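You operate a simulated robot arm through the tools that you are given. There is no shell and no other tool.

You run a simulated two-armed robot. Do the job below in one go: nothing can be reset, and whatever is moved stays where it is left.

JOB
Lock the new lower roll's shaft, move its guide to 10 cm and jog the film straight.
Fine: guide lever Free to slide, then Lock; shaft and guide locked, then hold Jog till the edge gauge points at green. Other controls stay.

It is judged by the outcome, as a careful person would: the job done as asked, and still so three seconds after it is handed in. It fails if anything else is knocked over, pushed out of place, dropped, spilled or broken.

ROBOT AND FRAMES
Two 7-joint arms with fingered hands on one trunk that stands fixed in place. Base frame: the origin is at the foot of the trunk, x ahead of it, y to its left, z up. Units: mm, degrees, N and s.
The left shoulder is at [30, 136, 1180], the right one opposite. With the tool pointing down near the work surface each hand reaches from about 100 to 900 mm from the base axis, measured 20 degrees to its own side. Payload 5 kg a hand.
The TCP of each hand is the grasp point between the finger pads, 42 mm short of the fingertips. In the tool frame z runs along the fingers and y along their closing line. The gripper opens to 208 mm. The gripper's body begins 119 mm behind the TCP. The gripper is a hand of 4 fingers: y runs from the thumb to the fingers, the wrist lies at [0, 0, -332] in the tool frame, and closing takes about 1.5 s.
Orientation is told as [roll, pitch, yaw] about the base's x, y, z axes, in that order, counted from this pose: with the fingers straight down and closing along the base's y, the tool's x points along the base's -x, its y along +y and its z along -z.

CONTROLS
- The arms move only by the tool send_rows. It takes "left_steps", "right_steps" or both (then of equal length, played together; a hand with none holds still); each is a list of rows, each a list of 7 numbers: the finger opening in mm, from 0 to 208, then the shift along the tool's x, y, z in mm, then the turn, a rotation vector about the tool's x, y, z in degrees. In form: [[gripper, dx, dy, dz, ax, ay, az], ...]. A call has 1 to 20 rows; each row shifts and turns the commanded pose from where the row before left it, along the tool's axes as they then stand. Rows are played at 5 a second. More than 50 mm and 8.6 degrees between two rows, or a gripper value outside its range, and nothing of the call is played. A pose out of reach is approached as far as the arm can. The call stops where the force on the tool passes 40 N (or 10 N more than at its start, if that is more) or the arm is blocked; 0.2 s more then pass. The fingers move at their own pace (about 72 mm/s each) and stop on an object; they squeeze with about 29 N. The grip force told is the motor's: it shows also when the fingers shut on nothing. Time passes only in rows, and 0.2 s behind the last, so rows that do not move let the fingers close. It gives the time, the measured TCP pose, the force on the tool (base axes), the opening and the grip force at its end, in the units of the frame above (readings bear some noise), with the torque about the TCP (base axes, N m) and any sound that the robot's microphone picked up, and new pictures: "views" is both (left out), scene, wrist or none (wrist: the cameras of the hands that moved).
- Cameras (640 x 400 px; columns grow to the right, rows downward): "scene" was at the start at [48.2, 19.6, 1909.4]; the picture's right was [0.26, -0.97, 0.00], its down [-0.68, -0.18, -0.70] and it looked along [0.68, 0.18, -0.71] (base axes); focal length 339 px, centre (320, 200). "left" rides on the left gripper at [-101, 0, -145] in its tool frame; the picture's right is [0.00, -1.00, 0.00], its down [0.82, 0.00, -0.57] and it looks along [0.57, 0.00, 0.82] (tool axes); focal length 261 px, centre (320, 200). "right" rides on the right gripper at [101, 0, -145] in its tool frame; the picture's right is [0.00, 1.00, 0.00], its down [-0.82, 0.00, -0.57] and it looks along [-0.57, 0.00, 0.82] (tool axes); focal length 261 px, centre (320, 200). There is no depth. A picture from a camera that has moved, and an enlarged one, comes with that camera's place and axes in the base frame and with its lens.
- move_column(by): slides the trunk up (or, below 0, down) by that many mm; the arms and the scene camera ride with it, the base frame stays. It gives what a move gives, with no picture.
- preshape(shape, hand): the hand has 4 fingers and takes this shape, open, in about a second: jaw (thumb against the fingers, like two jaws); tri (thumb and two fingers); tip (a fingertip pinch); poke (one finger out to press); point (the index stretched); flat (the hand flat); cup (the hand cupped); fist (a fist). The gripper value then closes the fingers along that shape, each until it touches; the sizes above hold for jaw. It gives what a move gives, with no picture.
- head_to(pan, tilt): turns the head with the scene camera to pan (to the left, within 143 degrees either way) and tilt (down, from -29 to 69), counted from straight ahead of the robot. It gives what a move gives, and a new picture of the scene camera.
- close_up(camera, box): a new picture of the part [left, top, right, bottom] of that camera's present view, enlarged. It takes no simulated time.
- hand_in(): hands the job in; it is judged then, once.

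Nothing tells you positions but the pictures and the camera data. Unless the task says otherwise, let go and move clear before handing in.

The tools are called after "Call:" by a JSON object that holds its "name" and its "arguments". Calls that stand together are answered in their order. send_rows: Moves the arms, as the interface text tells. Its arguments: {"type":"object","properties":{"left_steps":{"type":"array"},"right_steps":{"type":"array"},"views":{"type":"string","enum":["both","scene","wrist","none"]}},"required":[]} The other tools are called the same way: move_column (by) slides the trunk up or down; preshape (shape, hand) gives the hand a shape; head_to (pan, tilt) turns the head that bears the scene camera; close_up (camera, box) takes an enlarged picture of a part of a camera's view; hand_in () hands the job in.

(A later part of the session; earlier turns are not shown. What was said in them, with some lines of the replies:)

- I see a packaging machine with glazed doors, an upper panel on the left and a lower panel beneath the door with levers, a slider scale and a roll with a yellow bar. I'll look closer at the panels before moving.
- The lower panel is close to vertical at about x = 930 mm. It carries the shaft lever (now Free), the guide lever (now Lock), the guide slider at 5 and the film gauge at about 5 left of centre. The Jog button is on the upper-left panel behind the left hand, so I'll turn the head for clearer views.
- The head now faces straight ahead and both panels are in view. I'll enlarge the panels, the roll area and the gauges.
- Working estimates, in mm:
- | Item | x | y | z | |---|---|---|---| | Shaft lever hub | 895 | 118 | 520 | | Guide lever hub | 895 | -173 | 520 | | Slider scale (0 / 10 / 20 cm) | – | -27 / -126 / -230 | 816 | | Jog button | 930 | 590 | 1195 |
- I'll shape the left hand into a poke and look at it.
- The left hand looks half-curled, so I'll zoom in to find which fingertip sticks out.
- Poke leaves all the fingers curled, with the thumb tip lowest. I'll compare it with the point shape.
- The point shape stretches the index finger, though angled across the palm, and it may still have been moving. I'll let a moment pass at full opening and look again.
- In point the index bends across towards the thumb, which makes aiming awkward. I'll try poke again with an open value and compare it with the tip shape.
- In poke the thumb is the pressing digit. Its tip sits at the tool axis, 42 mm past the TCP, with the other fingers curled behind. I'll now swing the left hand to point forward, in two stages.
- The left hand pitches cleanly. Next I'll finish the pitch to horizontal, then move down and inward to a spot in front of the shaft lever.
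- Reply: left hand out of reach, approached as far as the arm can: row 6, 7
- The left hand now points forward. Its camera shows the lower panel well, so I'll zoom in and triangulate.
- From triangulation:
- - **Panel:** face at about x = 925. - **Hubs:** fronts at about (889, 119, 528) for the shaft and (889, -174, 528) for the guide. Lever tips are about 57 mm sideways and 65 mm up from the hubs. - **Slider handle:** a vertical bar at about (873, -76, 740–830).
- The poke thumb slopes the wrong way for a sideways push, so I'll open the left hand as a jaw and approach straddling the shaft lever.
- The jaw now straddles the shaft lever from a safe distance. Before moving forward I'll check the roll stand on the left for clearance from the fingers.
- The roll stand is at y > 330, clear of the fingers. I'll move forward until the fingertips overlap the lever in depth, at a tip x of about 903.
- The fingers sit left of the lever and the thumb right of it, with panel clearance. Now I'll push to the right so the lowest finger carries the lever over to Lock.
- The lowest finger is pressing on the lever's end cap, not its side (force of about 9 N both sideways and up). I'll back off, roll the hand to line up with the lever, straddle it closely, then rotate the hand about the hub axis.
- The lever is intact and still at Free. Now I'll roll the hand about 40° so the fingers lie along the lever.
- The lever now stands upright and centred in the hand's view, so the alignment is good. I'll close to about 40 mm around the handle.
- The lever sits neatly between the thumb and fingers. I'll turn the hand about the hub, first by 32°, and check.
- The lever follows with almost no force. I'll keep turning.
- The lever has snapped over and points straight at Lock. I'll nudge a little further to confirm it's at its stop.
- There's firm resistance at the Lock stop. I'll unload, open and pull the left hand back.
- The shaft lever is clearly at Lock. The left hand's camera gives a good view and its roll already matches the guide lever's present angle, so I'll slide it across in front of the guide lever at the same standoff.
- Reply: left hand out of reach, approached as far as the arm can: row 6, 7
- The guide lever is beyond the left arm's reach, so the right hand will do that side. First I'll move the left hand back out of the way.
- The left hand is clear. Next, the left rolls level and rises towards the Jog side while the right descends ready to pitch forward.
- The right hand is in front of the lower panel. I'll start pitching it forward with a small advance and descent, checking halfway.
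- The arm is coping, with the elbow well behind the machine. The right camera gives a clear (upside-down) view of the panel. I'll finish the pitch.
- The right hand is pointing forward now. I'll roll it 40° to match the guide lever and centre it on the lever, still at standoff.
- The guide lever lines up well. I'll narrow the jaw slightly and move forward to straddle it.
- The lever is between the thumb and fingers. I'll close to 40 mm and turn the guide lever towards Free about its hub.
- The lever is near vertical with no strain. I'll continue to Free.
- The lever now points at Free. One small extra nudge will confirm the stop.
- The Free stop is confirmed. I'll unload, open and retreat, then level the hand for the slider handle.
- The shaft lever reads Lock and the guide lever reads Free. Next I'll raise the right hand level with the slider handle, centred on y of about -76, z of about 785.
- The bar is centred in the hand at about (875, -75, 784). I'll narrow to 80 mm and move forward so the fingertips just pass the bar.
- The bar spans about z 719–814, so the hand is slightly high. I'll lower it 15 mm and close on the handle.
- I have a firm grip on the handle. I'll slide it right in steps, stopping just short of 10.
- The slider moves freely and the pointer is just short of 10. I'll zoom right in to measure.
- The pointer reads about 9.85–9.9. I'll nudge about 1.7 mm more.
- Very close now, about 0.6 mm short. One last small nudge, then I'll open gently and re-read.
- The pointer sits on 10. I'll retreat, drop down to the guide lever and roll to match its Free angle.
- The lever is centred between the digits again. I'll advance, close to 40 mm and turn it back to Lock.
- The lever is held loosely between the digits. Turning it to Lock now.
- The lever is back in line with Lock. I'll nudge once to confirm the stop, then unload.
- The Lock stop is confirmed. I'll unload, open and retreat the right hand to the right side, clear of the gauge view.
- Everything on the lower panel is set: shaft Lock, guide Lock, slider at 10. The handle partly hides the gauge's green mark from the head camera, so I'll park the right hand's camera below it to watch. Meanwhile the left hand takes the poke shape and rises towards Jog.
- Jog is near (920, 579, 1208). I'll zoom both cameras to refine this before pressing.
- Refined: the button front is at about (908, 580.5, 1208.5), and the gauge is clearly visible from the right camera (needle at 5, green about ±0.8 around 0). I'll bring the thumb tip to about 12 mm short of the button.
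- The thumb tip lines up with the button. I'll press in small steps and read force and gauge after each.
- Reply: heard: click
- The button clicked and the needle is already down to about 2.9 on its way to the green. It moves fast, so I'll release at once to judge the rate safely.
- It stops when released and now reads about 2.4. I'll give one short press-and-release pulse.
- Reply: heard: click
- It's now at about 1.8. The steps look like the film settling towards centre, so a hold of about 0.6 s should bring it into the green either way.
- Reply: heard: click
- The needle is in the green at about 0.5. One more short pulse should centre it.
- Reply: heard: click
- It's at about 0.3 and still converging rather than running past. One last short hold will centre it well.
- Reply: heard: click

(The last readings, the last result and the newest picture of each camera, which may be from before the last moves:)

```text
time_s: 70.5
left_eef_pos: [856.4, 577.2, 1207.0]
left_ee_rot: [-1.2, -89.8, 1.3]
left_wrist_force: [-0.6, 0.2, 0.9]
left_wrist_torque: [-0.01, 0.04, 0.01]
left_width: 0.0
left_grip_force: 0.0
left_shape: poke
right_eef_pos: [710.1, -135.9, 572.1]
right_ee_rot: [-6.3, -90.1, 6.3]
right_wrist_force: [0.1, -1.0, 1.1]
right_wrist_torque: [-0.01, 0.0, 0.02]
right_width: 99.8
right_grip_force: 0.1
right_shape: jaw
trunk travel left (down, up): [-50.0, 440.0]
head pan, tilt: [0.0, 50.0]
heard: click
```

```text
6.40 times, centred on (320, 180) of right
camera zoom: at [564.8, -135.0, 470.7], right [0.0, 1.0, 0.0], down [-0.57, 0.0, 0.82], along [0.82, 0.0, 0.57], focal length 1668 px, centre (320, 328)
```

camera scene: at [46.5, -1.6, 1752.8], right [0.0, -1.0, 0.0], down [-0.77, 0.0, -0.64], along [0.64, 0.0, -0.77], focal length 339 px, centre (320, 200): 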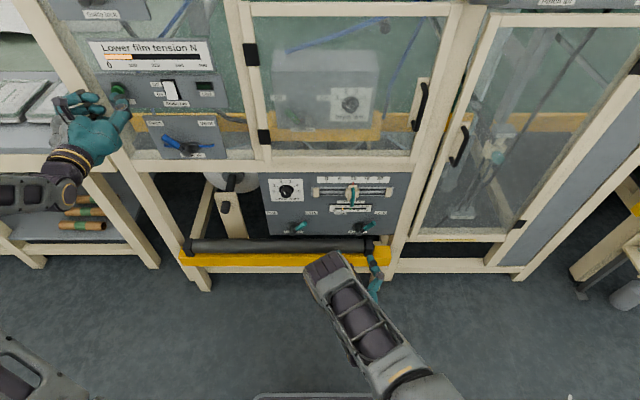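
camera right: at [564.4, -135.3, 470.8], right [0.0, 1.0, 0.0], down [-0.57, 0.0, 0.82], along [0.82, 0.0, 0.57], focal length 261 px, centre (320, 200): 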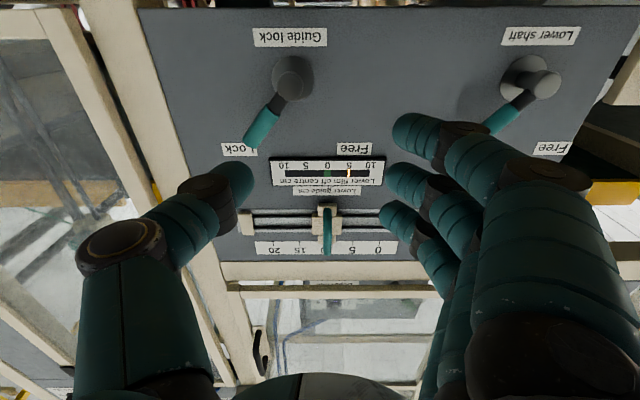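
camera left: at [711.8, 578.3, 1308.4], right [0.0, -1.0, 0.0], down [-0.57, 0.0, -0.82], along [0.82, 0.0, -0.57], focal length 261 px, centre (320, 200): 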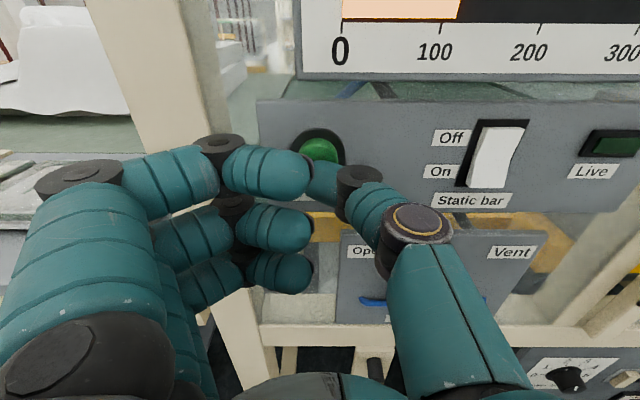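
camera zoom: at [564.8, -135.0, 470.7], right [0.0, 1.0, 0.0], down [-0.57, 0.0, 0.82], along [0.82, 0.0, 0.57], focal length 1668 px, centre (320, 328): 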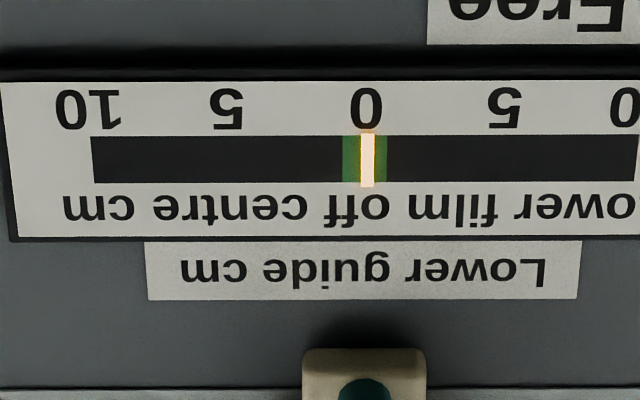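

The needle now sits in the middle of the green. I'll pull the left hand straight back from the button and the right hand back from the panel, then check every control.

Call:
{"name": "send_rows", "arguments": {"left_steps": [[0, 0, 0, -40, 0, 0, 0], [0, 0, 0, -45, 0, 0, 0], [0, 0, 0, -45, 0, 0, 0], [0, 0, 0, -20, 0, 0, 0], [0, 0, 0, 0, 0, 0, 0], [0, 0, 0, 0, 0, 0, 0]], "right_steps": [[100, 0, -20, -10, 0, 0, 0], [100, 0, -40, -5, 0, 0, 0], [100, 0, -40, 0, 0, 0, 0], [100, 0, -40, 0, 0, 0, 0], [100, 0, -40, 0, 0, 0, 0], [100, 0, 0, 0, 0, 0, 0]], "views": "both"}}

Call:
{"name": "close_up", "arguments": {"camera": "scene", "box": [255, 165, 405, 265]}}

Call:
{"name": "close_up", "arguments": {"camera": "scene", "box": [80, 20, 240, 160]}}

Call:
{"name": "close_up", "arguments": {"camera": "scene", "box": [325, 170, 385, 208]}}

```text
time_s: 71.9
left_eef_pos: [706.6, 579.6, 1204.8]
left_ee_rot: [-6.0, -89.9, 6.0]
left_wrist_force: [-0.6, 0.6, -0.3]
left_wrist_torque: [0.0, 0.01, -0.01]
left_width: 0.0
left_grip_force: 0.0
left_shape: poke
right_eef_pos: [698.5, -316.7, 572.9]
right_ee_rot: [-115.5, -90.1, 115.4]
right_wrist_force: [-0.5, 0.5, 0.2]
right_wrist_torque: [0.01, 0.01, -0.01]
right_width: 99.4
right_grip_force: 0.1
right_shape: jaw
trunk travel left (down, up): [-50.0, 440.0]
head pan, tilt: [0.0, 50.0]
camera scene: at [46.7, -1.1, 1752.7], right [0.0, -1.0, 0.0], down [-0.77, 0.0, -0.64], along [0.64, 0.0, -0.77], focal length 339 px, centre (320, 200)
camera right: at [553.4, -316.5, 471.4], right [0.0, 1.0, 0.0], down [-0.57, 0.0, 0.82], along [0.82, 0.0, 0.57], focal length 261 px, centre (320, 200)
camera left: at [560.8, 579.6, 1306.6], right [0.0, -1.0, 0.01], down [-0.57, 0.0, -0.82], along [0.82, 0.0, -0.57], focal length 261 px, centre (320, 200)
```

scene: 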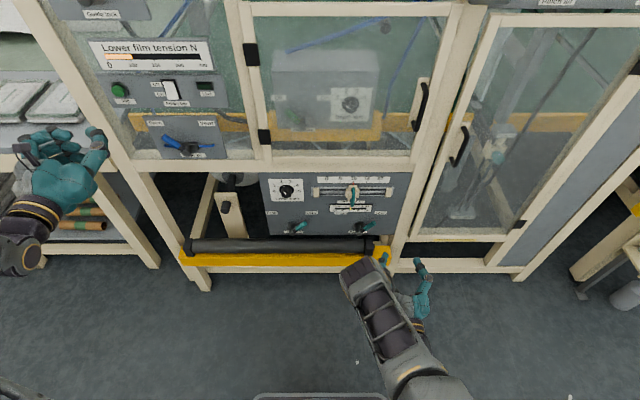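
right: 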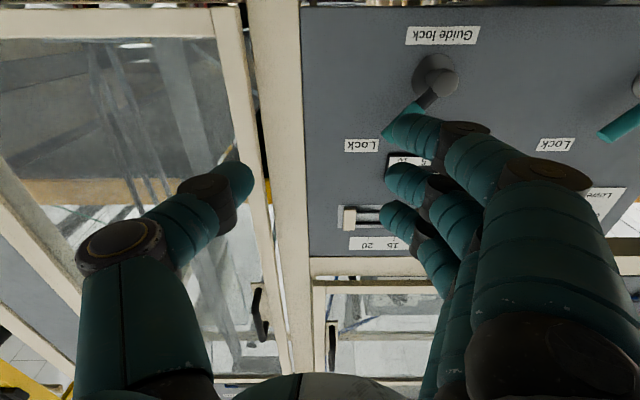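
left: 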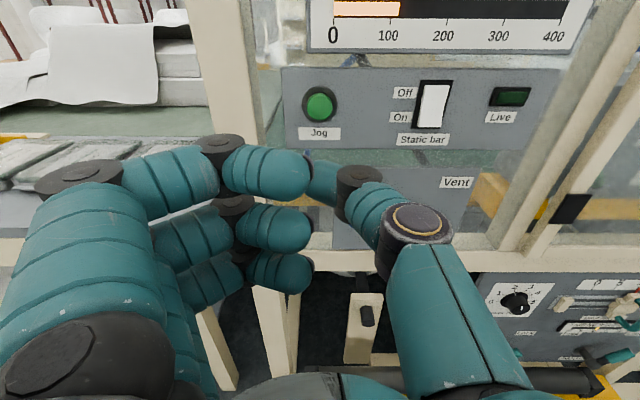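

```text
4.00 times, centred on (330, 215) of scene
camera zoom: at [46.7, -1.1, 1752.7], right [0.0, -1.0, 0.0], down [-0.77, 0.0, -0.64], along [0.64, 0.0, -0.77], focal length 1355 px, centre (280, 140)
```

zoom: 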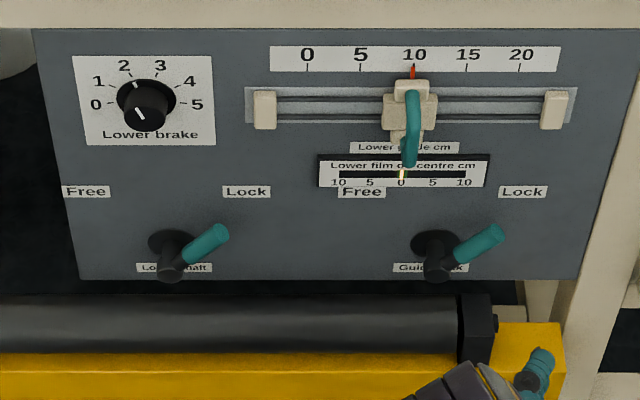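

```text
2.86 times, centred on (160, 90) of scene
camera zoom: at [46.7, -1.1, 1752.7], right [0.0, -1.0, 0.0], down [-0.77, 0.0, -0.64], along [0.64, 0.0, -0.77], focal length 968 px, centre (777, 514)
```

zoom: 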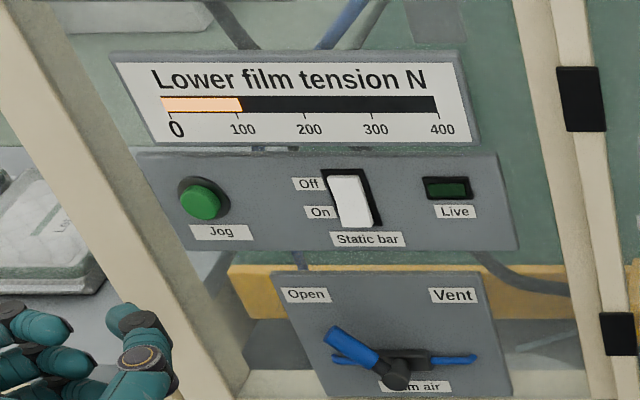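

```text
10.53 times, centred on (355, 189) of scene
camera zoom: at [46.7, -1.1, 1752.7], right [0.0, -1.0, 0.0], down [-0.77, 0.0, -0.64], along [0.64, 0.0, -0.77], focal length 3567 px, centre (-48, 316)
```

zoom: 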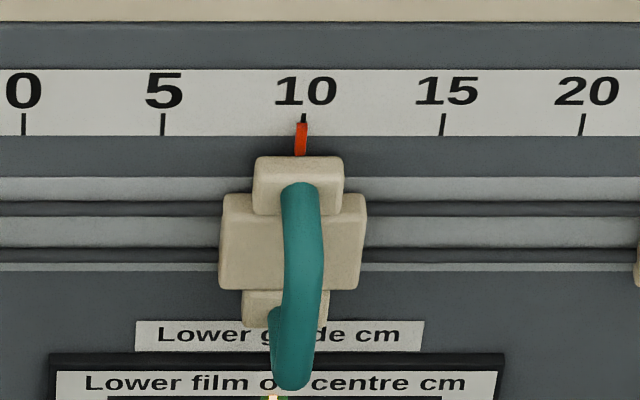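

Everything checks out in the pictures: the shaft lever is at Lock, the guide is at 10 with its lever at Lock, and the film needle is centred on the green. The Jog button is released and both hands are clear. The brake, static bar, film air and tension are as they were, so I'm handing in.

Call:
{"name": "hand_in", "arguments": {}}

```text
The job is handed in.
```

The job is done and handed in. I checked the end state in the pictures just before handing in; no verdict has come back.

- **Shaft:** the lower shaft lever is at Lock. I nudged it against its stop to make sure.
- **Guide:** it went to Free, slid from 5 cm to 10 cm, and back to Lock, also confirmed at the stop. The pointer sits on the 10 mark.
- **Film:** I jogged it in five short presses rather than one continuous hold, because the needle moved quickly. The edge gauge now points at the middle of the green.
- **Other controls:** the lower brake, static bar and film air are where they were, and film tension still reads about 100 N. Nothing was knocked or dropped.

Both hands are off the controls and pulled back from the machine.
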